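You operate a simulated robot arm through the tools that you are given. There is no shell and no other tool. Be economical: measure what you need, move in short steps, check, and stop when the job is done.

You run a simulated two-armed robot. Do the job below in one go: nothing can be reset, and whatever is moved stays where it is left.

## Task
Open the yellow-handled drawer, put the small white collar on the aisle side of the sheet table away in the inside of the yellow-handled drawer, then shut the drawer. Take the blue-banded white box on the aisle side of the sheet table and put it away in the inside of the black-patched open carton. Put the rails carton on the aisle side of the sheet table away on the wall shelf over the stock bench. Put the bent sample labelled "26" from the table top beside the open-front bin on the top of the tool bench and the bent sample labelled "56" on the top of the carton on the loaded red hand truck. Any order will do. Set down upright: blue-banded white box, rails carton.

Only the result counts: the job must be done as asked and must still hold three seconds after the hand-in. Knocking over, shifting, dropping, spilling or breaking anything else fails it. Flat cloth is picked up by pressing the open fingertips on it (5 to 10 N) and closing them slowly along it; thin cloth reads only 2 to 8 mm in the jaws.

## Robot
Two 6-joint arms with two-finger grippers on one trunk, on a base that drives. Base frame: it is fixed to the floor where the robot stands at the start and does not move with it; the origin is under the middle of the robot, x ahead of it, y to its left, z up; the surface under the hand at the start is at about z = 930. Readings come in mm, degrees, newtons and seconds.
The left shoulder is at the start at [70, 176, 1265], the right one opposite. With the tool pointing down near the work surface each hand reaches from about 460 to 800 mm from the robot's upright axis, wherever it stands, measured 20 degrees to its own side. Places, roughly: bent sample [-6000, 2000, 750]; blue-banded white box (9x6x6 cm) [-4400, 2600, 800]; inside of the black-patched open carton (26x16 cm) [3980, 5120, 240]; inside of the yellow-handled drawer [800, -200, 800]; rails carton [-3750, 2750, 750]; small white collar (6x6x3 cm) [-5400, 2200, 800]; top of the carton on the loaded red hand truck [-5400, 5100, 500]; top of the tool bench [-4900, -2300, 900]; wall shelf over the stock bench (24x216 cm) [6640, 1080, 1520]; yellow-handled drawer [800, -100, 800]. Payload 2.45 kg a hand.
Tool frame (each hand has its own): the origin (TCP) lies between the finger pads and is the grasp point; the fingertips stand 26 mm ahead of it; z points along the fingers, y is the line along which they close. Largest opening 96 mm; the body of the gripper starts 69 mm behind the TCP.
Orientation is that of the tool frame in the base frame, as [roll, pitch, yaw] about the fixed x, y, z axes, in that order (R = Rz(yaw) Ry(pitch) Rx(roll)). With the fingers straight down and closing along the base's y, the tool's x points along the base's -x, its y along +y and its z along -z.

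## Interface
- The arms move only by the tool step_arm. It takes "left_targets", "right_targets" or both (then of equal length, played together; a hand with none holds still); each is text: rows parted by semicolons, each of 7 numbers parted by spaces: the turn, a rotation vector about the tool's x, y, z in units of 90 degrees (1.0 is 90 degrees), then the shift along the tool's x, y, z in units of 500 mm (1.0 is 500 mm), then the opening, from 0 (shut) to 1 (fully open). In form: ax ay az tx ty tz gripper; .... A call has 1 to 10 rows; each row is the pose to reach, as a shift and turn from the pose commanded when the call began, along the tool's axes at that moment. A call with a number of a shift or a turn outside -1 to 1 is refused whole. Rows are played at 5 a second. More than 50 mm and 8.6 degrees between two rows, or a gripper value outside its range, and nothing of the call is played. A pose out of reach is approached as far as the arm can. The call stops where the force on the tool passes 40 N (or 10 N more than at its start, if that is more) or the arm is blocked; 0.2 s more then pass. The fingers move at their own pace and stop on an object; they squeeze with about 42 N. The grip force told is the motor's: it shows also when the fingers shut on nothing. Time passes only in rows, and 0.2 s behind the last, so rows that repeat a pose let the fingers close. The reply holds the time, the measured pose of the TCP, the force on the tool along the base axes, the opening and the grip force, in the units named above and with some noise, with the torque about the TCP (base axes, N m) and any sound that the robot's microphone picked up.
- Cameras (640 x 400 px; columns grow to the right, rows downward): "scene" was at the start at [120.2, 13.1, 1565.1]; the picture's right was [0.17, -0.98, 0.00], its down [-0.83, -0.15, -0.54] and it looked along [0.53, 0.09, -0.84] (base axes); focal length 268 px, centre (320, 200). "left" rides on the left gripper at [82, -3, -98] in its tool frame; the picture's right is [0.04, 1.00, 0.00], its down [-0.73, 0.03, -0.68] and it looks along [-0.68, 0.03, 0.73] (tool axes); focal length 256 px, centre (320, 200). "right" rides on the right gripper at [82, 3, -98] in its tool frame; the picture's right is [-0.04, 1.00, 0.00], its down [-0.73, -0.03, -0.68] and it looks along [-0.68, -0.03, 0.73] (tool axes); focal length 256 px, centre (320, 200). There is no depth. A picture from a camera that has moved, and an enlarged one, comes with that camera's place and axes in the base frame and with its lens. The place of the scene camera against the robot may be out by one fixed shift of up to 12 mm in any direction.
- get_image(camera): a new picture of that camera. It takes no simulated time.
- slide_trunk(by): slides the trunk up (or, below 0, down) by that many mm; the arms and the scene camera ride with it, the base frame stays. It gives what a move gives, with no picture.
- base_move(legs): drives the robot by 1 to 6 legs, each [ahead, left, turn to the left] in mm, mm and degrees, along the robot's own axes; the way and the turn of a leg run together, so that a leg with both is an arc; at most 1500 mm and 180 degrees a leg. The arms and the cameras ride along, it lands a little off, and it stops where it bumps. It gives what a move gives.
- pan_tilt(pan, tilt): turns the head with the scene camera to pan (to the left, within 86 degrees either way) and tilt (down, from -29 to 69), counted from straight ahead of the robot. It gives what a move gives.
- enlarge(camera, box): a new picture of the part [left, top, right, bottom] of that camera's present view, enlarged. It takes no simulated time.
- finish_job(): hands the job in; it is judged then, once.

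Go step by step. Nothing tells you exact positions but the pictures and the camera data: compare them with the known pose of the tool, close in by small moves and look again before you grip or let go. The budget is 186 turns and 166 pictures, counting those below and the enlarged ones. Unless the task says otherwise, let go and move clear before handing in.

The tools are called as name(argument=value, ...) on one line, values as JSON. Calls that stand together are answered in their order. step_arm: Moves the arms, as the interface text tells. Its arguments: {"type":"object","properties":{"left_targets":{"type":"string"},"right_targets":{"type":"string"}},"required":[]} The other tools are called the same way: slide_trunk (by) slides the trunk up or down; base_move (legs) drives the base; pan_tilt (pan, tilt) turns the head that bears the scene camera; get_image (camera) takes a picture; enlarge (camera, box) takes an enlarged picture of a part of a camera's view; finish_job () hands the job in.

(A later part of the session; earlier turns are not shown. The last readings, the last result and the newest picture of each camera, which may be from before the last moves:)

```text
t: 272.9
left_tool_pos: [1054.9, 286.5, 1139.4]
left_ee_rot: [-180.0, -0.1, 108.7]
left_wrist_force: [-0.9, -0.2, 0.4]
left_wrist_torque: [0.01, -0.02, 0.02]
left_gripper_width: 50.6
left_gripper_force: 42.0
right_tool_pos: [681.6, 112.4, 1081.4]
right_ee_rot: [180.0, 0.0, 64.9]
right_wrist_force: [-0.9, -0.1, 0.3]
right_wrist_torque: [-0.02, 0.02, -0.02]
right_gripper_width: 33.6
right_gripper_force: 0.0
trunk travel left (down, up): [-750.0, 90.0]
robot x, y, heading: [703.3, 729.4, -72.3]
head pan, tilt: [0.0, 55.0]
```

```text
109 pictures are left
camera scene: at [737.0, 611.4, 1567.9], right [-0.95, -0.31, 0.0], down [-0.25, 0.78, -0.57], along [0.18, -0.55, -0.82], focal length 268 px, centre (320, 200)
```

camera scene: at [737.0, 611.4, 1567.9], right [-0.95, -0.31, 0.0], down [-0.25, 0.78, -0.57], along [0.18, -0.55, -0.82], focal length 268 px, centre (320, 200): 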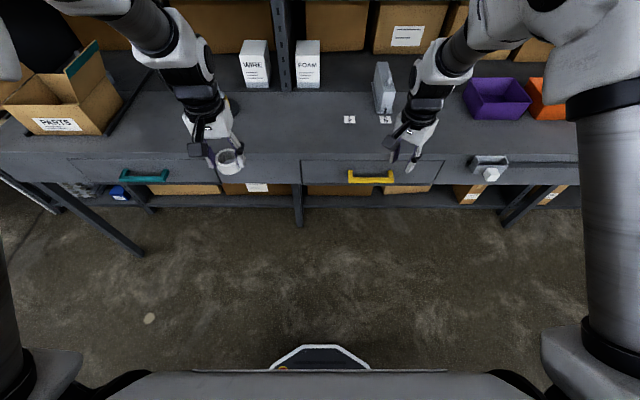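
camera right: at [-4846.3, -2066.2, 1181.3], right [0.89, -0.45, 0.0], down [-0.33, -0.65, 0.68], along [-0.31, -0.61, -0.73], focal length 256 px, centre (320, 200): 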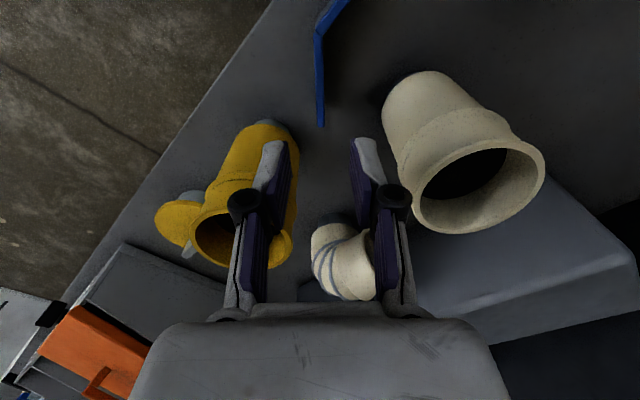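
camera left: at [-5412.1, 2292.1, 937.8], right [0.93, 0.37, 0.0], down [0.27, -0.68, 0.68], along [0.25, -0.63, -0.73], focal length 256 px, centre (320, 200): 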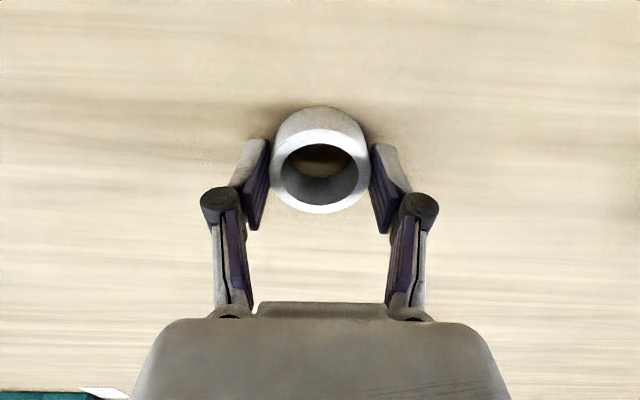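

The yellow handle (horizontal bar, ~150 mm) is near [748,2,872]. I lower the trunk 200 and turn the right hand to point forward with fingers closing vertically.

slide_trunk(by=-200)

step_arm(right_targets="-0.078 -0.034 0.034 0.01 0 0 0.5;-0.156 -0.068 0.068 0.02 0 0 0.5;-0.234 -0.102 0.102 0.02 0 0 0.5;-0.313 -0.136 0.136 0.02 0 0 0.5;-0.391 -0.17 0.17 0.02 0 0 0.5;-0.469 -0.2035 0.2035 0.02 0 0 0.5")

step_arm(right_targets="-0.078 -0.034 0.034 0 0 0 0.5;-0.156 -0.068 0.068 0 0 0 0.5;-0.234 -0.102 0.102 0 0 0 0.5;-0.313 -0.136 0.136 0 0 0 0.5;-0.391 -0.17 0.17 0 0 0 0.5;-0.469 -0.2035 0.2035 0 0 0 0.5")

get_image(camera="right")

get_image(camera="scene")

```text
t: 275.0
left_tool_pos: [1055.0, 286.7, 939.3]
left_ee_rot: [-179.9, -0.1, 108.8]
left_wrist_force: [-0.8, -0.3, -0.3]
left_wrist_torque: [-0.01, 0.03, -0.02]
left_gripper_width: 50.9
left_gripper_force: 41.7
right_tool_pos: [681.5, 112.1, 881.2]
right_ee_rot: [180.0, 0.1, 65.0]
right_wrist_force: [-0.5, 0.4, -0.5]
right_wrist_torque: [-0.01, 0.0, -0.04]
right_gripper_width: 33.9
right_gripper_force: 0.0
trunk travel left (down, up): [-550.0, 290.0]
robot x, y, heading: [699.1, 725.2, -72.0]
head pan, tilt: [0.0, 55.0]
```

```text
t: 276.4
left_tool_pos: [1054.4, 286.0, 938.8]
left_ee_rot: [180.0, 0.0, 108.9]
left_wrist_force: [0.7, -0.3, -0.4]
left_wrist_torque: [0.01, 0.0, 0.02]
left_gripper_width: 50.5
left_gripper_force: 42.4
right_tool_pos: [686.3, 120.4, 880.5]
right_ee_rot: [135.0, 9.9, 41.4]
right_wrist_force: [0.2, 0.3, 0.1]
right_wrist_torque: [0.0, 0.01, -0.02]
right_gripper_width: 47.7
right_gripper_force: 0.0
right hand out of reach, approached as far as the arm can: row 4
trunk travel left (down, up): [-550.0, 290.0]
robot x, y, heading: [697.6, 728.4, -72.2]
head pan, tilt: [0.0, 55.0]
```

```text
t: 277.8
left_tool_pos: [1054.8, 286.1, 939.1]
left_ee_rot: [-179.8, -0.1, 108.8]
left_wrist_force: [0.1, 0.6, -0.8]
left_wrist_torque: [-0.06, 0.03, 0.0]
left_gripper_width: 50.5
left_gripper_force: 41.7
right_tool_pos: [592.5, 111.4, 885.0]
right_ee_rot: [90.0, 0.0, 19.6]
right_wrist_force: [0.2, 0.1, -0.1]
right_wrist_torque: [0.03, 0.0, 0.02]
right_gripper_width: 48.0
right_gripper_force: 0.1
right hand out of reach, approached as far as the arm can: row 1, 2, 3, 4, 5, 6
trunk travel left (down, up): [-550.0, 290.0]
robot x, y, heading: [699.1, 728.6, -72.0]
head pan, tilt: [0.0, 55.0]
```

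```text
108 pictures are left
camera right: at [635.3, 230.2, 889.5], right [-0.04, -0.01, 1.0], down [-0.92, 0.39, -0.03], along [-0.39, -0.92, -0.03], focal length 256 px, centre (320, 200)
```

right: 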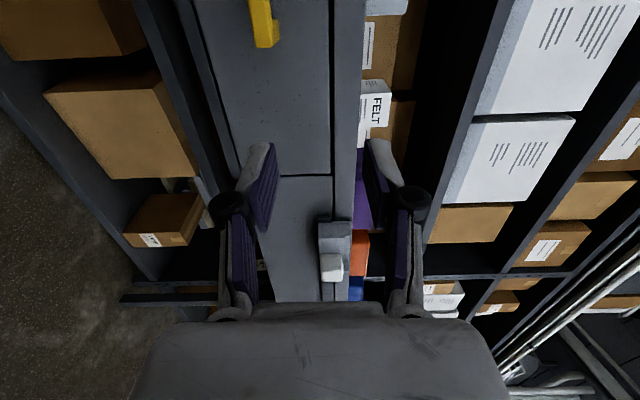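

```text
107 pictures are left
camera scene: at [737.1, 610.9, 1367.9], right [-0.95, -0.31, 0.0], down [-0.25, 0.78, -0.57], along [0.18, -0.55, -0.82], focal length 268 px, centre (320, 200)
```

scene: 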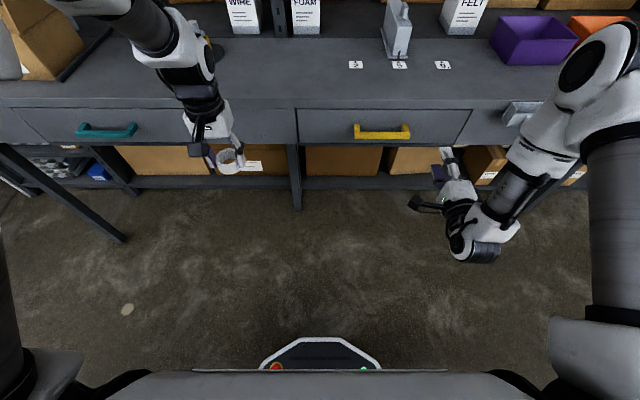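

The hand now points forward. Triangulated, the bar's centre is near [758,-46,830]. I move the base left 107 and ahead 100, and look again.

base_move(legs=[[90, 107, 0]])

get_image(camera="right")

get_image(camera="scene")

```text
t: 279.2
left_tool_pos: [1184.7, 233.9, 938.6]
left_ee_rot: [-179.9, -0.1, 108.8]
left_wrist_force: [0.1, 0.0, -0.1]
left_wrist_torque: [-0.01, 0.01, 0.02]
left_gripper_width: 50.6
left_gripper_force: 42.4
right_tool_pos: [723.8, 58.6, 885.7]
right_ee_rot: [90.0, 0.0, 19.7]
right_wrist_force: [0.3, 0.1, -0.2]
right_wrist_torque: [0.0, 0.0, 0.0]
right_gripper_width: 48.1
right_gripper_force: 0.1
trunk travel left (down, up): [-550.0, 290.0]
robot x, y, heading: [831.9, 675.4, -72.1]
head pan, tilt: [0.0, 55.0]
```

```text
106 pictures are left
camera right: at [766.1, 178.3, 889.8], right [-0.04, -0.01, 1.0], down [-0.92, 0.39, -0.03], along [-0.39, -0.92, -0.03], focal length 256 px, centre (320, 200)
```

right: 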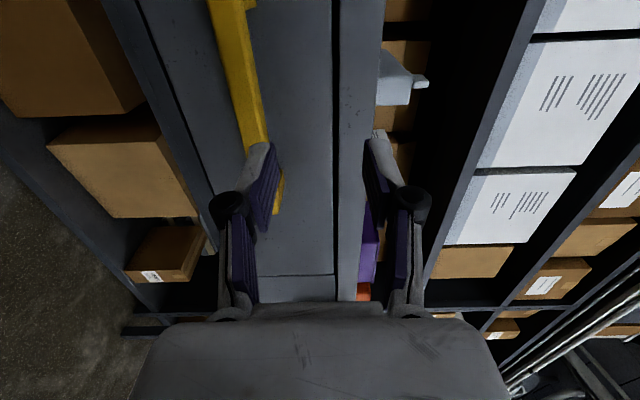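

```text
105 pictures are left
camera scene: at [867.6, 559.2, 1367.9], right [-0.95, -0.31, 0.0], down [-0.25, 0.78, -0.57], along [0.18, -0.55, -0.82], focal length 268 px, centre (320, 200)
```

scene: 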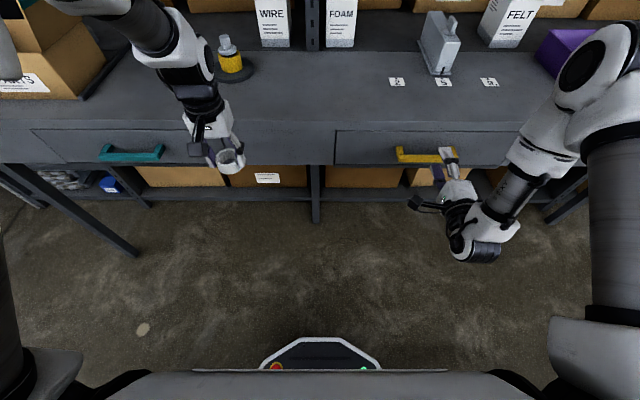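

The bar's height is about 826. I lower the trunk 58 mm to bring the hand level with it and check.

slide_trunk(by=-58)

get_image(camera="right")

```text
t: 280.1
left_tool_pos: [1184.6, 235.1, 881.6]
left_ee_rot: [-179.8, -0.1, 108.8]
left_wrist_force: [0.7, -0.1, -0.2]
left_wrist_torque: [0.03, 0.0, 0.0]
left_gripper_width: 50.3
left_gripper_force: 41.5
right_tool_pos: [723.0, 58.7, 827.6]
right_ee_rot: [89.8, 0.0, 19.7]
right_wrist_force: [-0.1, -0.3, 0.8]
right_wrist_torque: [0.01, -0.01, 0.0]
right_gripper_width: 47.8
right_gripper_force: 0.0
trunk travel left (down, up): [-492.0, 348.0]
robot x, y, heading: [829.8, 672.5, -72.3]
head pan, tilt: [0.0, 55.0]
```

```text
104 pictures are left
camera right: at [765.8, 178.5, 831.9], right [-0.04, -0.01, 1.0], down [-0.92, 0.39, -0.03], along [-0.39, -0.92, -0.03], focal length 256 px, centre (320, 200)
```

right: 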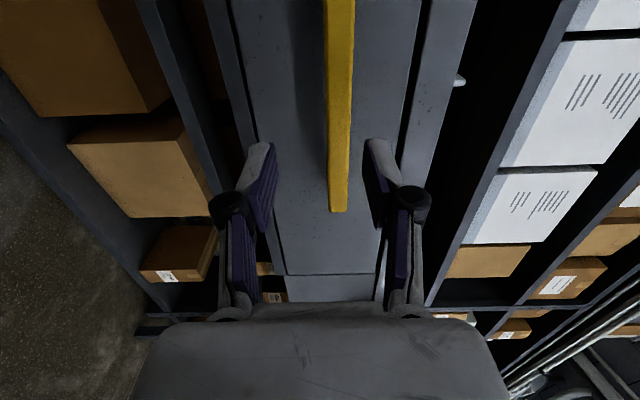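

The bar is slightly above the hand's centre; I raise 14 mm and drive 55 mm ahead, then check depth.

slide_trunk(by=14)

base_move(legs=[[55, 0, 0]])

get_image(camera="right")

get_image(camera="scene")

```text
t: 280.8
left_tool_pos: [1184.4, 234.3, 895.6]
left_ee_rot: [-180.0, -0.2, 108.7]
left_wrist_force: [0.3, 0.8, -0.3]
left_wrist_torque: [0.01, -0.03, 0.01]
left_gripper_width: 50.5
left_gripper_force: 41.7
right_tool_pos: [723.8, 57.6, 842.1]
right_ee_rot: [90.0, -0.1, 19.7]
right_wrist_force: [-0.5, 0.0, -0.9]
right_wrist_torque: [0.0, 0.03, 0.01]
right_gripper_width: 48.0
right_gripper_force: 0.2
trunk travel left (down, up): [-506.0, 334.0]
robot x, y, heading: [823.3, 669.7, -72.1]
head pan, tilt: [0.0, 55.0]
```

```text
t: 281.7
left_tool_pos: [1202.9, 181.1, 894.0]
left_ee_rot: [-179.9, -0.2, 108.9]
left_wrist_force: [-0.1, -1.0, -0.1]
left_wrist_torque: [0.06, 0.0, 0.04]
left_gripper_width: 50.7
left_gripper_force: 41.9
right_tool_pos: [741.7, 5.7, 841.2]
right_ee_rot: [90.0, 0.1, 19.6]
right_wrist_force: [0.0, 0.2, 0.5]
right_wrist_torque: [-0.01, -0.01, 0.02]
right_gripper_width: 48.0
right_gripper_force: 0.0
trunk travel left (down, up): [-506.0, 334.0]
robot x, y, heading: [846.1, 622.9, -72.2]
head pan, tilt: [0.0, 55.0]
```

```text
103 pictures are left
camera right: at [783.2, 125.0, 845.1], right [-0.04, -0.01, 1.0], down [-0.92, 0.39, -0.03], along [-0.39, -0.92, -0.03], focal length 256 px, centre (320, 200)
```

right: 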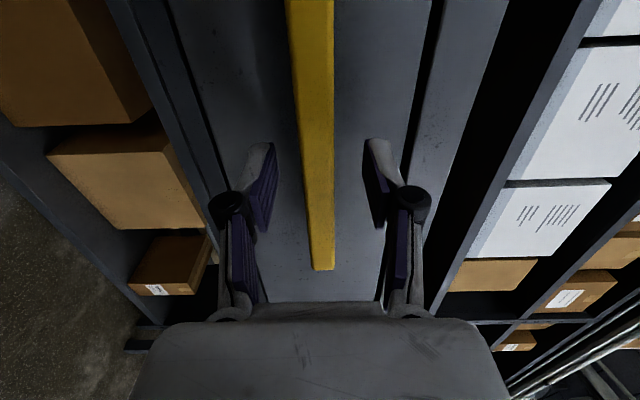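

```text
102 pictures are left
camera scene: at [884.6, 505.3, 1323.7], right [-0.95, -0.31, 0.0], down [-0.25, 0.78, -0.57], along [0.18, -0.54, -0.82], focal length 268 px, centre (320, 200)
```

scene: 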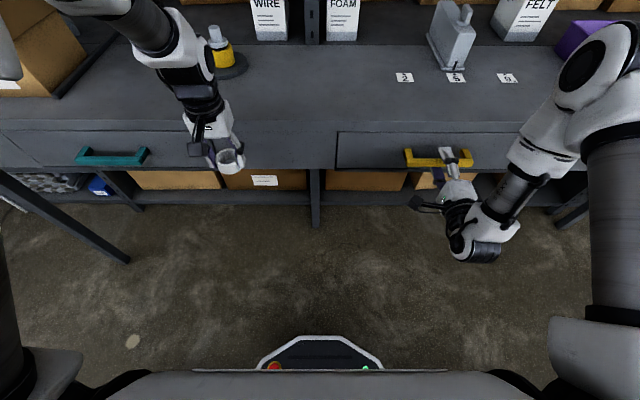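

The bar now lies between the fingers about 10 mm ahead of the TCP. I close the right hand on it.

step_arm(right_targets="0 0 0 0 0 0 0;0 0 0 0 0 0 0;0 0 0 0 0 0 0")

get_image(camera="right")

```text
t: 282.5
left_tool_pos: [1201.9, 181.2, 893.8]
left_ee_rot: [180.0, -0.3, 108.9]
left_wrist_force: [-0.5, 0.2, 0.4]
left_wrist_torque: [-0.01, 0.01, -0.03]
left_gripper_width: 50.6
left_gripper_force: 41.8
right_tool_pos: [740.7, 5.4, 840.2]
right_ee_rot: [90.1, 0.0, 19.9]
right_wrist_force: [2.2, 2.0, -14.0]
right_wrist_torque: [0.12, 0.2, 0.02]
right_gripper_width: 14.9
right_gripper_force: 41.2
trunk travel left (down, up): [-506.0, 334.0]
robot x, y, heading: [843.2, 621.6, -71.9]
head pan, tilt: [0.0, 55.0]
```

```text
101 pictures are left
camera right: at [782.9, 125.5, 844.6], right [-0.04, -0.02, 1.0], down [-0.92, 0.39, -0.03], along [-0.39, -0.92, -0.03], focal length 256 px, centre (320, 200)
```

right: 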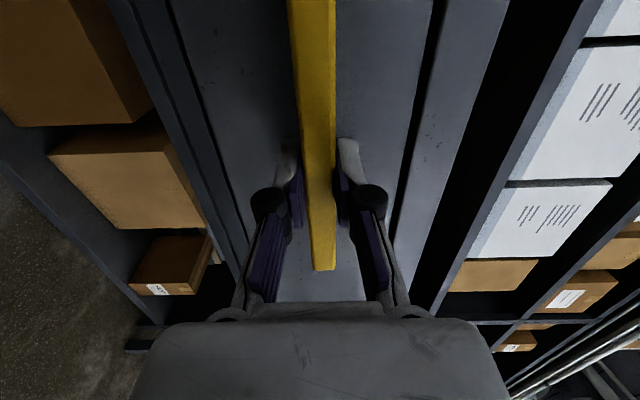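

Gripped (14.9 mm). I pull the drawer open by driving straight back 250 mm.

base_move(legs=[[-125, 0, 0], [-125, 0, 0]])

get_image(camera="scene")

```text
t: 284.8
left_tool_pos: [1123.7, 423.0, 894.8]
left_ee_rot: [-179.9, -0.1, 108.8]
left_wrist_force: [0.1, 0.6, -0.6]
left_wrist_torque: [-0.01, -0.02, -0.02]
left_gripper_width: 50.6
left_gripper_force: 42.3
right_tool_pos: [664.2, 246.6, 840.2]
right_ee_rot: [90.3, 0.0, 20.0]
right_wrist_force: [0.6, 0.9, 1.0]
right_wrist_torque: [0.0, 0.03, -0.42]
right_gripper_width: 14.9
right_gripper_force: 41.1
trunk travel left (down, up): [-506.0, 334.0]
robot x, y, heading: [766.3, 861.3, -71.7]
head pan, tilt: [0.0, 55.0]
stopped in leg 2: the force on the tool passed its limit at 42 N (the readings are from after the stop); the commanded pose is now the measured one
```

```text
100 pictures are left
camera scene: at [807.0, 746.8, 1324.1], right [-0.95, -0.31, 0.0], down [-0.25, 0.78, -0.57], along [0.18, -0.55, -0.82], focal length 268 px, centre (320, 200)
```

scene: 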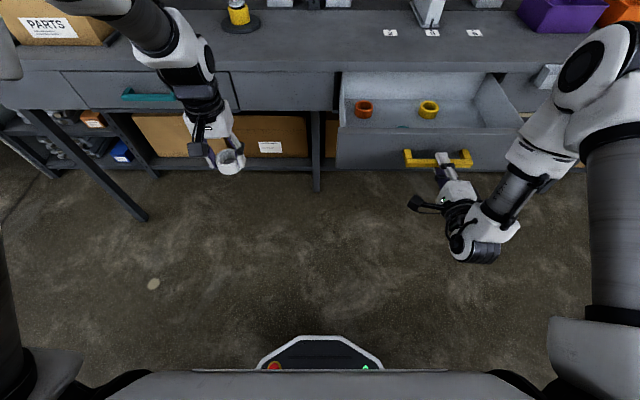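

The drawer is open about 250 mm (end stop reached). I let go of the handle and back away before re-posing the right hand.

step_arm(right_targets="0 0 0 0 0 0 0.6;0 0 0 0 0 0 0.6", left_targets="0 0 0 0 0 -0.08 0;0 0 0 0 0 -0.16 0")

base_move(legs=[[-200, 0, 0]])

step_arm(right_targets="0.078 0.034 -0.034 0 0.04 -0.02 0.6;0.156 0.068 -0.068 0 0.08 -0.02 0.6;0.234 0.102 -0.102 0 0.12 -0.02 0.6;0.313 0.136 -0.136 0 0.16 -0.02 0.6;0.391 0.17 -0.17 0 0.2 -0.02 0.6;0.469 0.2035 -0.2035 0 0.24 -0.02 0.6")

step_arm(right_targets="0.078 0.034 -0.034 0 0 0 0.6;0.156 0.068 -0.068 0 0 0 0.6;0.234 0.102 -0.102 0 0 0 0.6;0.313 0.136 -0.136 0 0 0 0.6;0.391 0.17 -0.17 0 0 0 0.6;0.469 0.2035 -0.2035 0 0 0 0.6")

get_image(camera="scene")

```text
t: 285.4
left_tool_pos: [1123.1, 420.2, 977.0]
left_ee_rot: [-179.9, -0.2, 108.9]
left_wrist_force: [0.8, 0.8, -0.6]
left_wrist_torque: [0.04, 0.0, -0.03]
left_gripper_width: 50.5
left_gripper_force: 42.2
right_tool_pos: [663.8, 247.4, 839.5]
right_ee_rot: [90.4, 0.0, 20.0]
right_wrist_force: [-0.7, 0.3, -0.2]
right_wrist_torque: [-0.01, 0.0, 0.04]
right_gripper_width: 57.6
right_gripper_force: 0.1
trunk travel left (down, up): [-506.0, 334.0]
robot x, y, heading: [766.9, 865.1, -72.0]
head pan, tilt: [0.0, 55.0]
```

```text
t: 287.0
left_tool_pos: [1061.2, 613.0, 977.8]
left_ee_rot: [180.0, 0.0, 109.0]
left_wrist_force: [0.5, 0.7, 0.3]
left_wrist_torque: [-0.02, -0.04, -0.03]
left_gripper_width: 50.5
left_gripper_force: 42.2
right_tool_pos: [603.1, 437.9, 839.5]
right_ee_rot: [90.2, 0.0, 19.9]
right_wrist_force: [-0.1, 0.2, 0.9]
right_wrist_torque: [0.0, 0.04, 0.01]
right_gripper_width: 57.7
right_gripper_force: 0.1
trunk travel left (down, up): [-506.0, 334.0]
robot x, y, heading: [706.4, 1052.9, -72.1]
head pan, tilt: [0.0, 55.0]
```

```text
t: 288.4
left_tool_pos: [1059.7, 613.5, 976.8]
left_ee_rot: [-180.0, -0.1, 108.8]
left_wrist_force: [-1.0, 0.5, -0.6]
left_wrist_torque: [-0.02, -0.03, -0.02]
left_gripper_width: 50.7
left_gripper_force: 42.3
right_tool_pos: [614.1, 439.0, 963.6]
right_ee_rot: [135.2, 9.6, 43.5]
right_wrist_force: [-0.2, 0.9, -0.6]
right_wrist_torque: [-0.04, -0.05, 0.04]
right_gripper_width: 57.7
right_gripper_force: 0.0
right hand out of reach, approached as far as the arm can: row 4, 5, 6
trunk travel left (down, up): [-506.0, 334.0]
robot x, y, heading: [706.4, 1054.3, -72.0]
head pan, tilt: [0.0, 55.0]
```

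```text
t: 289.8
left_tool_pos: [1061.4, 611.0, 975.9]
left_ee_rot: [-179.9, -0.2, 108.8]
left_wrist_force: [-0.1, -0.6, -0.2]
left_wrist_torque: [0.0, 0.01, -0.01]
left_gripper_width: 50.4
left_gripper_force: 41.9
right_tool_pos: [618.0, 438.2, 962.0]
right_ee_rot: [-179.5, -0.2, 66.9]
right_wrist_force: [0.8, -0.3, -0.3]
right_wrist_torque: [-0.02, 0.01, -0.03]
right_gripper_width: 57.7
right_gripper_force: 0.1
right hand out of reach, approached as far as the arm can: row 2, 3
trunk travel left (down, up): [-506.0, 334.0]
robot x, y, heading: [702.7, 1050.0, -72.1]
head pan, tilt: [0.0, 55.0]
```

```text
99 pictures are left
camera scene: at [746.2, 936.7, 1323.8], right [-0.95, -0.31, 0.0], down [-0.25, 0.78, -0.57], along [0.18, -0.55, -0.82], focal length 268 px, centre (320, 200)
```

scene: 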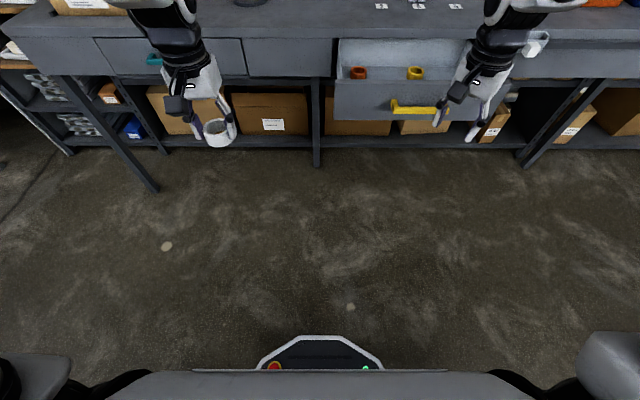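

I raise the trunk 60 mm and move the base right/ahead so that the left hand comes over the open drawer.

slide_trunk(by=60)

base_move(legs=[[0, -455, 0], [320, 0, 0]])

get_image(camera="scene")

get_image(camera="left")

```text
t: 290.8
left_tool_pos: [1061.0, 611.8, 1036.8]
left_ee_rot: [-179.9, -0.1, 108.9]
left_wrist_force: [-0.5, -0.7, -1.0]
left_wrist_torque: [-0.03, 0.01, -0.01]
left_gripper_width: 50.6
left_gripper_force: 41.8
right_tool_pos: [616.3, 437.7, 1023.2]
right_ee_rot: [-179.8, -0.1, 66.8]
right_wrist_force: [0.3, 0.2, -0.9]
right_wrist_torque: [-0.02, -0.01, 0.0]
right_gripper_width: 57.7
right_gripper_force: 0.0
trunk travel left (down, up): [-566.0, 274.0]
robot x, y, heading: [704.2, 1050.6, -72.3]
head pan, tilt: [0.0, 55.0]
```

```text
t: 295.2
left_tool_pos: [723.9, 168.5, 1036.6]
left_ee_rot: [-179.9, -0.1, 108.3]
left_wrist_force: [-0.3, 0.1, -0.7]
left_wrist_torque: [0.03, -0.01, -0.01]
left_gripper_width: 50.6
left_gripper_force: 42.1
right_tool_pos: [278.1, -0.8, 1023.2]
right_ee_rot: [-179.9, -0.2, 66.2]
right_wrist_force: [0.6, 0.0, 0.4]
right_wrist_torque: [0.04, -0.02, 0.01]
right_gripper_width: 57.7
right_gripper_force: 0.1
trunk travel left (down, up): [-566.0, 274.0]
robot x, y, heading: [374.4, 612.6, -72.4]
head pan, tilt: [0.0, 55.0]
```

```text
98 pictures are left
camera scene: at [411.0, 497.0, 1383.9], right [-0.95, -0.3, 0.0], down [-0.24, 0.78, -0.57], along [0.17, -0.55, -0.82], focal length 268 px, centre (320, 200)
```

scene: 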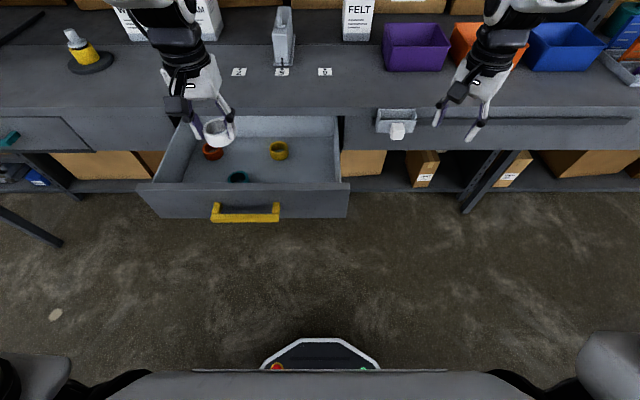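

```text
97 pictures are left
camera left: at [695.3, 243.5, 1136.6], right [0.94, 0.35, 0.0], down [0.26, -0.69, 0.68], along [0.24, -0.63, -0.74], focal length 256 px, centre (320, 200)
```

left: 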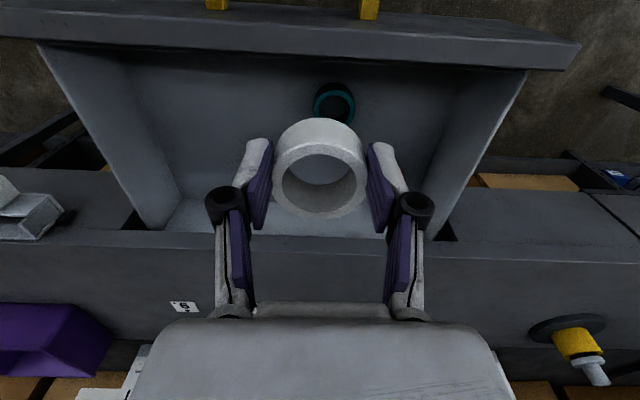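

The drawer holds three rings already; there's free floor at its right-front, about [635,54]. I bring the collar above that spot.

step_arm(left_targets="0 0 0 -0.04 -0.06 0.02 0;0 0 0 -0.08 -0.12 0.04 0;0 0 0 -0.12 -0.18 0.07 0;0 0 0 -0.16 -0.24 0.1 0;0 0 0 -0.16 -0.24 0.18 0;0 0 0 -0.16 -0.24 0.26 0")

get_image(camera="left")

get_image(camera="scene")

```text
t: 296.6
left_tool_pos: [637.3, 51.7, 906.6]
left_ee_rot: [-179.6, -0.3, 108.4]
left_wrist_force: [-0.2, 0.4, -1.0]
left_wrist_torque: [0.06, 0.0, 0.02]
left_gripper_width: 50.5
left_gripper_force: 42.1
right_tool_pos: [277.8, -1.1, 1022.0]
right_ee_rot: [-179.8, -0.3, 66.2]
right_wrist_force: [0.5, -0.4, -0.5]
right_wrist_torque: [0.0, 0.01, 0.0]
right_gripper_width: 57.9
right_gripper_force: 0.1
trunk travel left (down, up): [-566.0, 274.0]
robot x, y, heading: [374.0, 616.1, -72.6]
head pan, tilt: [0.0, 55.0]
```

```text
96 pictures are left
camera left: at [608.2, 127.0, 1006.4], right [0.93, 0.36, 0.0], down [0.27, -0.69, 0.68], along [0.24, -0.63, -0.74], focal length 256 px, centre (320, 200)
```

left: 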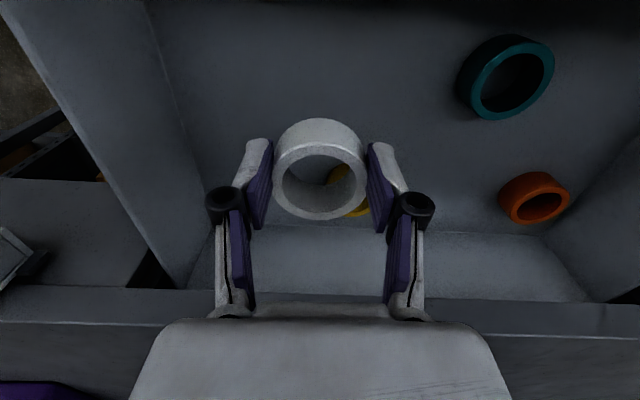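

```text
95 pictures are left
camera scene: at [411.0, 495.7, 1383.8], right [-0.95, -0.3, 0.0], down [-0.24, 0.78, -0.57], along [0.17, -0.55, -0.82], focal length 268 px, centre (320, 200)
```

scene: 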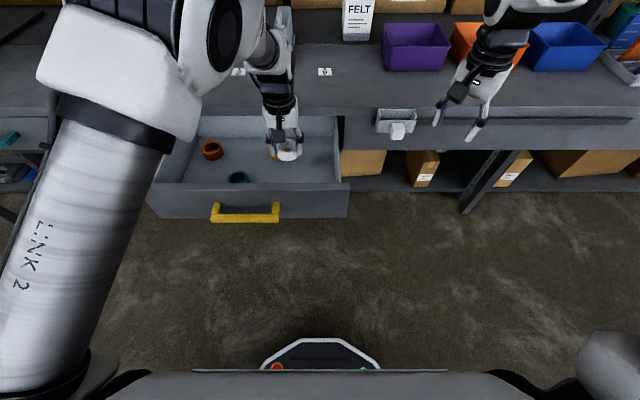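

The spot is clear. I lower in steps until contact with the drawer floor.

step_arm(left_targets="0 0 0 0 0 0.05 0;0 0 0 0 0 0.1 0;0 0 0 0 0 0.13 0")

step_arm(left_targets="0 0 0 0 0 0.015 0;0 0 0 0 0 0.03 0;0 0 0 0 0 0.045 0;0 0 0 0 0 0.06 0")

get_image(camera="left")

```text
t: 297.4
left_tool_pos: [635.5, 54.3, 840.7]
left_ee_rot: [-179.9, -0.1, 108.1]
left_wrist_force: [-0.1, -0.7, -0.5]
left_wrist_torque: [-0.02, -0.01, 0.03]
left_gripper_width: 50.7
left_gripper_force: 42.4
right_tool_pos: [278.2, -1.0, 1022.4]
right_ee_rot: [-179.8, -0.2, 66.2]
right_wrist_force: [0.3, -0.5, -0.3]
right_wrist_torque: [0.0, -0.01, -0.04]
right_gripper_width: 57.5
right_gripper_force: 0.0
trunk travel left (down, up): [-566.0, 274.0]
robot x, y, heading: [372.6, 611.1, -72.5]
head pan, tilt: [0.0, 55.0]
```

```text
t: 298.4
left_tool_pos: [633.9, 56.2, 817.8]
left_ee_rot: [-179.8, 0.4, 108.3]
left_wrist_force: [1.4, -0.6, 29.7]
left_wrist_torque: [-0.14, -0.11, 0.03]
left_gripper_width: 51.0
left_gripper_force: 41.8
right_tool_pos: [276.7, 1.8, 1026.4]
right_ee_rot: [-179.9, 0.1, 66.2]
right_wrist_force: [-1.1, -0.1, 0.4]
right_wrist_torque: [0.0, 0.01, 0.0]
right_gripper_width: 57.6
right_gripper_force: 0.0
trunk travel left (down, up): [-566.0, 274.0]
robot x, y, heading: [374.3, 611.7, -72.5]
head pan, tilt: [0.0, 55.0]
```

```text
94 pictures are left
camera left: at [605.0, 132.1, 915.9], right [0.94, 0.35, 0.0], down [0.26, -0.68, 0.68], along [0.24, -0.64, -0.73], focal length 256 px, centre (320, 200)
```

left: 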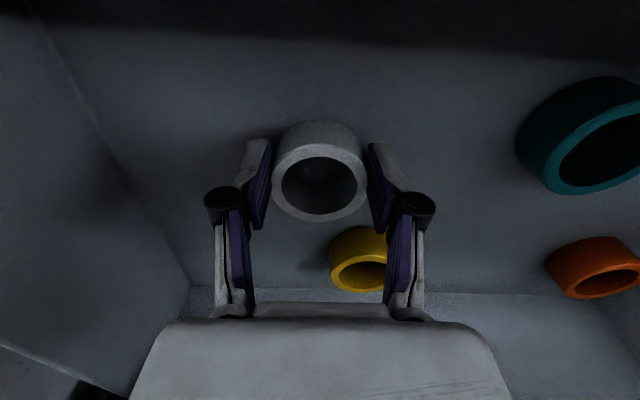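

Contact on the drawer floor. I open and lift out.

step_arm(left_targets="0 0 0 0 0 -0.006 0;0 0 0 0 0 -0.006 0.75;0 0 0 0 0 -0.006 0.75;0 0 0 0 0 -0.06 0.75;0 0 0 0 0 -0.14 0.75;0 0 0 0 0 -0.23 0.75;0 0 0 0 0 -0.32 0.75;0 0 0 0 0 -0.4 0.75")

get_image(camera="left")

```text
t: 300.2
left_tool_pos: [639.3, 56.2, 1005.0]
left_ee_rot: [-179.0, -1.2, 109.1]
left_wrist_force: [0.5, 0.5, -0.5]
left_wrist_torque: [-0.02, 0.01, -0.01]
left_gripper_width: 72.1
left_gripper_force: 0.0
right_tool_pos: [278.4, -0.1, 1023.5]
right_ee_rot: [-179.9, -0.2, 66.2]
right_wrist_force: [-0.5, -0.4, -0.3]
right_wrist_torque: [-0.01, -0.02, -0.02]
right_gripper_width: 57.6
right_gripper_force: 0.1
trunk travel left (down, up): [-566.0, 274.0]
robot x, y, heading: [373.5, 613.7, -72.8]
head pan, tilt: [0.0, 55.0]
```

```text
93 pictures are left
camera left: at [611.8, 130.3, 1106.2], right [0.93, 0.37, -0.02], down [0.28, -0.69, 0.66], along [0.23, -0.62, -0.75], focal length 256 px, centre (320, 200)
```

left: 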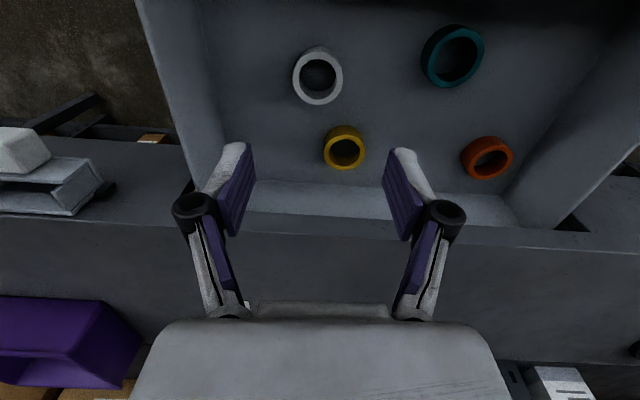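

The white collar lies in the drawer. I back off, line up the closed left hand with the handle's front and lower it.

base_move(legs=[[-350, 0, 0.8], [0, 95, 0]])

step_arm(left_targets="0 0 0 0 0 0.08 0;0 0 0 0 0 0.16 0;0 0 0 0 0 0.24 0;0 0 0 0 0 0.31 0")

get_image(camera="scene")

get_image(camera="left")

```text
t: 303.2
left_tool_pos: [628.8, 424.8, 1015.2]
left_ee_rot: [-178.7, -0.3, 110.0]
left_wrist_force: [0.7, 0.2, -0.1]
left_wrist_torque: [-0.02, -0.01, 0.01]
left_gripper_width: 72.3
left_gripper_force: 0.0
right_tool_pos: [266.8, 364.5, 1023.3]
right_ee_rot: [-179.8, -0.2, 67.0]
right_wrist_force: [0.0, -0.8, 0.3]
right_wrist_torque: [0.0, 0.03, -0.02]
right_gripper_width: 57.5
right_gripper_force: 0.0
trunk travel left (down, up): [-566.0, 274.0]
robot x, y, heading: [354.7, 980.6, -72.1]
head pan, tilt: [0.0, 55.0]
```

```text
t: 304.2
left_tool_pos: [626.6, 422.9, 858.9]
left_ee_rot: [-178.8, -0.3, 110.0]
left_wrist_force: [-0.2, -1.3, 0.7]
left_wrist_torque: [0.04, -0.01, -0.02]
left_gripper_width: 0.0
left_gripper_force: 28.0
right_tool_pos: [267.1, 363.7, 1022.4]
right_ee_rot: [-179.8, -0.2, 67.1]
right_wrist_force: [0.5, -0.1, -0.7]
right_wrist_torque: [0.05, 0.04, 0.04]
right_gripper_width: 57.5
right_gripper_force: 0.0
trunk travel left (down, up): [-566.0, 274.0]
robot x, y, heading: [354.7, 979.1, -71.9]
head pan, tilt: [0.0, 55.0]
```

```text
92 pictures are left
camera scene: at [393.6, 862.7, 1383.8], right [-0.95, -0.31, 0.0], down [-0.25, 0.78, -0.57], along [0.18, -0.54, -0.82], focal length 268 px, centre (320, 200)
```

scene: 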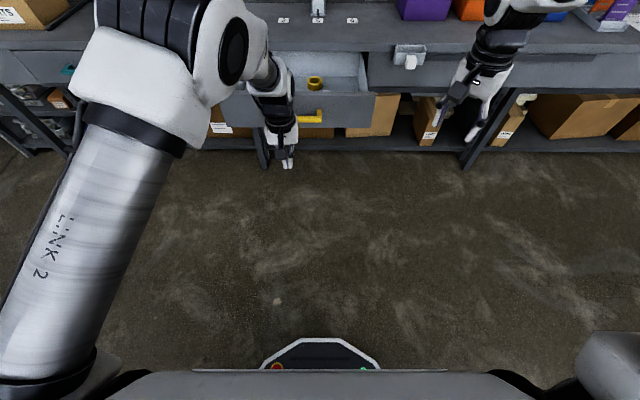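

```text
91 pictures are left
camera left: at [597.0, 498.2, 958.7], right [0.93, 0.38, -0.02], down [0.29, -0.68, 0.67], along [0.24, -0.63, -0.74], focal length 256 px, centre (320, 200)
```

left: 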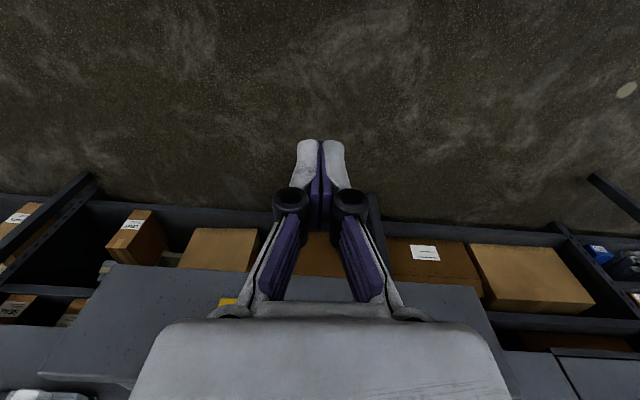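

The left hand is aligned with the handle's middle. I lower 10 mm more and push the drawer shut by driving ahead.

step_arm(left_targets="0 0 0 0 0 0.022 0")

base_move(legs=[[150, 0, 0], [120, 0, 0], [100, 0, 0]])

get_image(camera="scene")

get_image(camera="left")

```text
t: 304.6
left_tool_pos: [626.2, 423.3, 848.9]
left_ee_rot: [-178.8, -0.2, 110.0]
left_wrist_force: [0.0, -0.1, 0.1]
left_wrist_torque: [0.0, 0.01, -0.02]
left_gripper_width: 0.0
left_gripper_force: 28.3
right_tool_pos: [266.4, 362.8, 1023.5]
right_ee_rot: [-179.8, -0.2, 67.0]
right_wrist_force: [-0.6, -0.5, -0.4]
right_wrist_torque: [0.02, -0.02, -0.01]
right_gripper_width: 57.6
right_gripper_force: 0.0
trunk travel left (down, up): [-566.0, 274.0]
robot x, y, heading: [350.7, 981.6, -71.9]
head pan, tilt: [0.0, 55.0]
```

```text
t: 307.6
left_tool_pos: [740.0, 69.9, 849.7]
left_ee_rot: [-178.8, -0.4, 109.9]
left_wrist_force: [0.2, -0.6, -0.2]
left_wrist_torque: [0.01, 0.01, 0.01]
left_gripper_width: 0.0
left_gripper_force: 28.1
right_tool_pos: [380.4, 11.5, 1022.6]
right_ee_rot: [-179.8, -0.2, 66.9]
right_wrist_force: [0.1, -0.1, 0.3]
right_wrist_torque: [0.02, 0.0, -0.02]
right_gripper_width: 57.7
right_gripper_force: 0.1
trunk travel left (down, up): [-566.0, 274.0]
robot x, y, heading: [469.9, 628.2, -71.7]
head pan, tilt: [0.0, 55.0]
```

```text
90 pictures are left
camera scene: at [508.0, 511.1, 1383.8], right [-0.95, -0.31, 0.0], down [-0.25, 0.78, -0.57], along [0.18, -0.54, -0.82], focal length 268 px, centre (320, 200)
```

scene: 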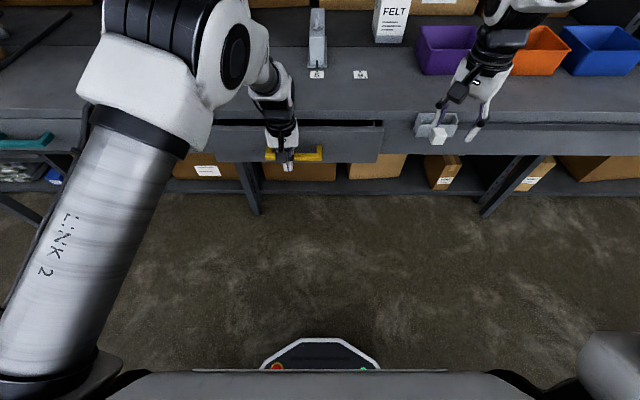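

```text
89 pictures are left
camera left: at [711.4, 145.9, 948.0], right [0.93, 0.38, -0.02], down [0.29, -0.68, 0.67], along [0.24, -0.63, -0.74], focal length 256 px, centre (320, 200)
```

left: 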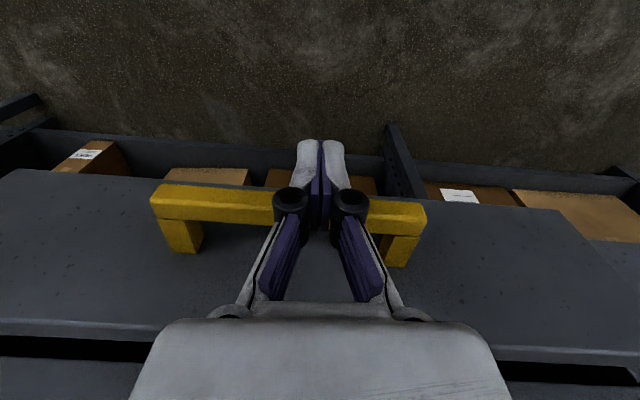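

About 50 mm remain; I push on until the stop.

base_move(legs=[[40, 0, 0], [25, 0, 0]])

get_image(camera="scene")

```text
t: 309.0
left_tool_pos: [756.8, 23.4, 847.2]
left_ee_rot: [-179.3, -2.0, 109.9]
left_wrist_force: [-4.8, 15.8, 5.7]
left_wrist_torque: [-0.07, -0.04, -0.1]
left_gripper_width: 0.3
left_gripper_force: 29.0
right_tool_pos: [399.4, -44.9, 1024.7]
right_ee_rot: [-179.9, -0.1, 66.9]
right_wrist_force: [0.5, 0.7, 0.4]
right_wrist_torque: [0.0, 0.02, 0.02]
right_gripper_width: 57.4
right_gripper_force: 0.1
trunk travel left (down, up): [-566.0, 274.0]
robot x, y, heading: [483.0, 568.7, -72.2]
head pan, tilt: [0.0, 55.0]
stopped in leg 2: the force on the tool passed its limit at 88 N (the readings are from after the stop); the commanded pose is now the measured one
```

```text
88 pictures are left
camera scene: at [525.6, 455.7, 1384.2], right [-0.95, -0.31, 0.0], down [-0.25, 0.78, -0.58], along [0.18, -0.55, -0.82], focal length 268 px, centre (320, 200)
```

scene: 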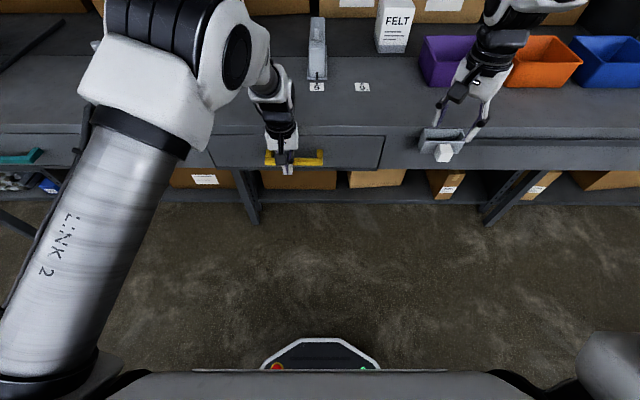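

The drawer is shut. I back away, restore the trunk and both hands, then drive back around to the aisle for the boxes.

base_move(legs=[[-180, 0, 0]])

slide_trunk(by=184)

step_arm(left_targets="0 0 0 0.06 0.04 -0.05 1;0 0 0 0.12 0.08 -0.1 1;0 0 0 0.18 0.12 -0.15 1;0 0 0 0.24 0.16 -0.2 1;0 0 0 0.24 0.16 -0.2 1", right_targets="0 0 -0.09 0 0 0 1;0 0 -0.18 0 0 0 1;0 0 -0.27 0 0 0 1;0 0 -0.36 0 0 0 1;0 0 -0.45 0 0 0 1")

get_image(camera="scene")

```text
t: 310.5
left_tool_pos: [703.0, 191.8, 845.6]
left_ee_rot: [-179.1, -1.9, 110.0]
left_wrist_force: [0.2, 0.5, 0.6]
left_wrist_torque: [0.04, -0.01, -0.02]
left_gripper_width: 0.2
left_gripper_force: 28.7
right_tool_pos: [347.1, 124.2, 1022.7]
right_ee_rot: [-179.9, -0.2, 67.1]
right_wrist_force: [-0.7, 1.0, -0.2]
right_wrist_torque: [-0.04, -0.02, 0.02]
right_gripper_width: 57.4
right_gripper_force: 0.0
trunk travel left (down, up): [-566.0, 274.0]
robot x, y, heading: [436.2, 739.3, -71.5]
head pan, tilt: [0.0, 55.0]
```

```text
t: 312.5
left_tool_pos: [703.7, 191.9, 1030.1]
left_ee_rot: [-179.0, -1.9, 110.2]
left_wrist_force: [0.4, 0.1, -0.1]
left_wrist_torque: [0.0, 0.03, 0.03]
left_gripper_width: 0.1
left_gripper_force: 28.2
right_tool_pos: [346.8, 123.1, 1205.5]
right_ee_rot: [-179.8, -0.1, 67.1]
right_wrist_force: [0.9, -0.3, 0.4]
right_wrist_torque: [-0.01, -0.02, 0.02]
right_gripper_width: 57.8
right_gripper_force: 0.1
trunk travel left (down, up): [-750.0, 90.0]
robot x, y, heading: [433.9, 740.0, -71.6]
head pan, tilt: [0.0, 55.0]
```

```text
t: 313.7
left_tool_pos: [743.3, 327.4, 1132.8]
left_ee_rot: [-179.1, -1.8, 110.0]
left_wrist_force: [0.2, 0.2, 0.6]
left_wrist_torque: [0.01, 0.01, -0.03]
left_gripper_width: 96.2
left_gripper_force: 0.2
right_tool_pos: [347.5, 123.3, 1207.4]
right_ee_rot: [-179.9, -0.3, 107.8]
right_wrist_force: [-0.7, -0.6, 0.1]
right_wrist_torque: [0.03, 0.02, -0.01]
right_gripper_width: 95.9
right_gripper_force: 0.1
trunk travel left (down, up): [-750.0, 90.0]
robot x, y, heading: [429.5, 739.8, -71.7]
head pan, tilt: [0.0, 55.0]
```

```text
87 pictures are left
camera scene: at [472.2, 622.6, 1567.7], right [-0.95, -0.31, 0.0], down [-0.26, 0.78, -0.57], along [0.18, -0.54, -0.82], focal length 268 px, centre (320, 200)
```

scene: 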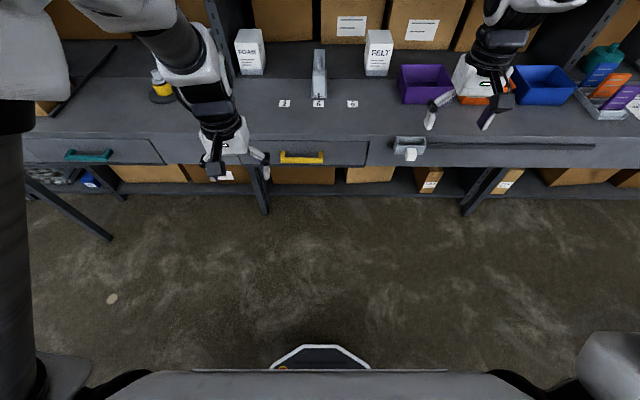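

The drawer is flush. Driving back: along the bench, then up the corridor to the aisle.

base_move(legs=[[0, 0, -90], [1300, 0, 0], [0, 0, -90], [1350, 0, 0], [1350, 0, 0], [1250, 0, 0]])

base_move(legs=[[0, 0, 90], [1400, 0, 0]])

pan_tilt(pan=30, tilt=35)

get_image(camera="scene")

```text
t: 346.6
left_tool_pos: [-2408.5, 4489.2, 1132.8]
left_ee_rot: [-179.1, -2.0, -68.2]
left_wrist_force: [-0.1, -0.5, -0.4]
left_wrist_torque: [0.01, 0.0, -0.01]
left_gripper_width: 95.9
left_gripper_force: 0.1
right_tool_pos: [-2019.8, 4705.6, 1206.9]
right_ee_rot: [-180.0, -0.2, -70.7]
right_wrist_force: [-0.3, -0.5, -0.2]
right_wrist_torque: [0.01, 0.02, 0.01]
right_gripper_width: 95.9
right_gripper_force: 0.0
trunk travel left (down, up): [-750.0, 90.0]
robot x, y, heading: [-2088.2, 4089.9, 110.0]
head pan, tilt: [0.0, 55.0]
```

```text
t: 357.5
left_tool_pos: [-3795.6, 3229.4, 1133.8]
left_ee_rot: [-179.2, -1.9, 23.9]
left_wrist_force: [0.3, -1.2, -0.7]
left_wrist_torque: [-0.02, 0.01, 0.0]
left_gripper_width: 96.1
left_gripper_force: 0.0
right_tool_pos: [-4025.7, 3609.5, 1206.3]
right_ee_rot: [179.9, -0.3, 21.6]
right_wrist_force: [0.2, 0.6, 0.7]
right_wrist_torque: [0.0, -0.01, -0.02]
right_gripper_width: 96.0
right_gripper_force: 0.1
trunk travel left (down, up): [-750.0, 90.0]
robot x, y, heading: [-3403.4, 3566.8, -157.8]
head pan, tilt: [0.0, 55.0]
```

```text
t: 358.4
left_tool_pos: [-3794.0, 3229.5, 1133.3]
left_ee_rot: [-179.2, -1.9, 24.0]
left_wrist_force: [0.1, 0.0, 0.0]
left_wrist_torque: [-0.01, -0.02, -0.01]
left_gripper_width: 95.6
left_gripper_force: 0.0
right_tool_pos: [-4026.1, 3610.0, 1206.8]
right_ee_rot: [-179.9, -0.3, 21.6]
right_wrist_force: [-0.6, 0.1, -1.0]
right_wrist_torque: [0.01, -0.03, -0.01]
right_gripper_width: 96.1
right_gripper_force: 0.1
trunk travel left (down, up): [-750.0, 90.0]
robot x, y, heading: [-3406.5, 3566.9, -157.8]
head pan, tilt: [30.0, 35.0]
```

```text
86 pictures are left
camera scene: at [-3505.5, 3479.1, 1596.1], right [-0.79, 0.61, 0.0], down [0.35, 0.45, -0.82], along [-0.5, -0.65, -0.57], focal length 268 px, centre (320, 200)
```

scene: 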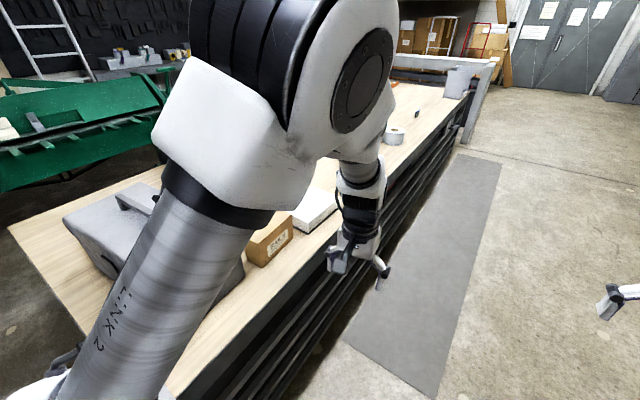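

The rails carton is beside the grey toolbox. I turn to face the table and look.

base_move(legs=[[300, -80, 0], [0, 0, 86]])

pan_tilt(pan=0, tilt=45)

get_image(camera="scene")

get_image(camera="right")

get_image(camera="left")

```text
t: 364.2
left_tool_pos: [-3396.5, 3121.1, 1134.0]
left_ee_rot: [-179.1, -1.9, 111.2]
left_wrist_force: [-0.8, 0.8, -0.2]
left_wrist_torque: [0.03, 0.0, 0.02]
left_gripper_width: 95.9
left_gripper_force: 0.1
right_tool_pos: [-3789.0, 2910.4, 1206.3]
right_ee_rot: [180.0, -0.3, 108.7]
right_wrist_force: [0.2, -0.8, 0.0]
right_wrist_torque: [0.0, 0.02, -0.02]
right_gripper_width: 96.1
right_gripper_force: 0.0
trunk travel left (down, up): [-750.0, 90.0]
robot x, y, heading: [-3716.4, 3525.1, -70.6]
head pan, tilt: [30.0, 35.0]
```

```text
t: 365.2
left_tool_pos: [-3397.0, 3122.7, 1133.1]
left_ee_rot: [-179.1, -1.8, 111.3]
left_wrist_force: [-0.1, 0.2, 0.2]
left_wrist_torque: [-0.02, -0.01, 0.01]
left_gripper_width: 96.0
left_gripper_force: 0.0
right_tool_pos: [-3788.9, 2908.5, 1206.5]
right_ee_rot: [179.9, -0.3, 108.7]
right_wrist_force: [0.1, -0.6, 0.0]
right_wrist_torque: [0.01, -0.03, -0.01]
right_gripper_width: 95.9
right_gripper_force: 0.1
trunk travel left (down, up): [-750.0, 90.0]
robot x, y, heading: [-3719.0, 3527.6, -70.5]
head pan, tilt: [0.0, 45.0]
```

```text
85 pictures are left
camera scene: at [-3670.3, 3403.1, 1581.3], right [-0.94, -0.33, 0.0], down [-0.23, 0.67, -0.71], along [0.23, -0.67, -0.71], focal length 268 px, centre (320, 200)
```

scene: 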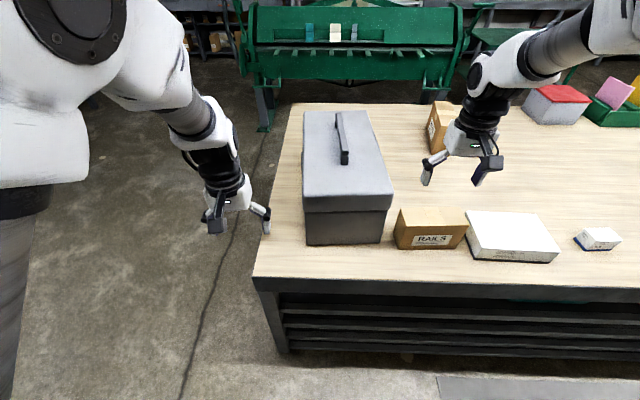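

```text
84 pictures are left
camera right: at [-3812.8, 2987.1, 1306.4], right [0.96, 0.28, 0.0], down [0.21, -0.71, 0.68], along [0.19, -0.65, -0.74], focal length 256 px, centre (320, 200)
```

right: 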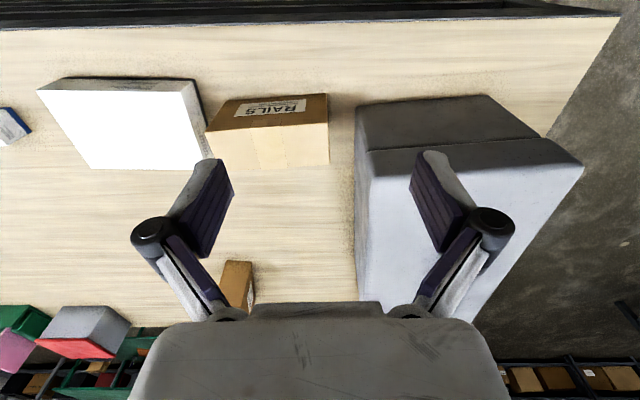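

```text
83 pictures are left
camera left: at [-3427.1, 3193.0, 1235.2], right [0.92, 0.4, -0.01], down [0.31, -0.69, 0.65], along [0.25, -0.6, -0.76], focal length 256 px, centre (320, 200)
```

left: 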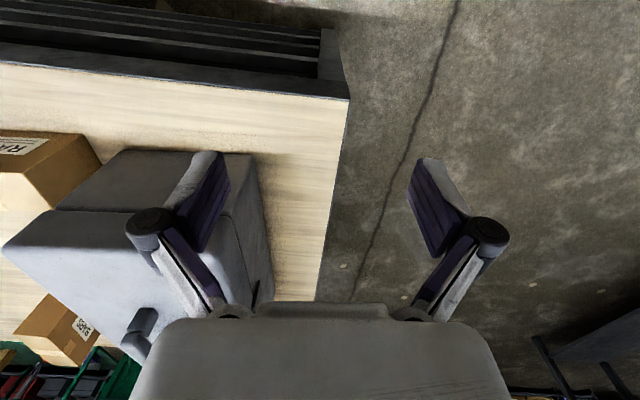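

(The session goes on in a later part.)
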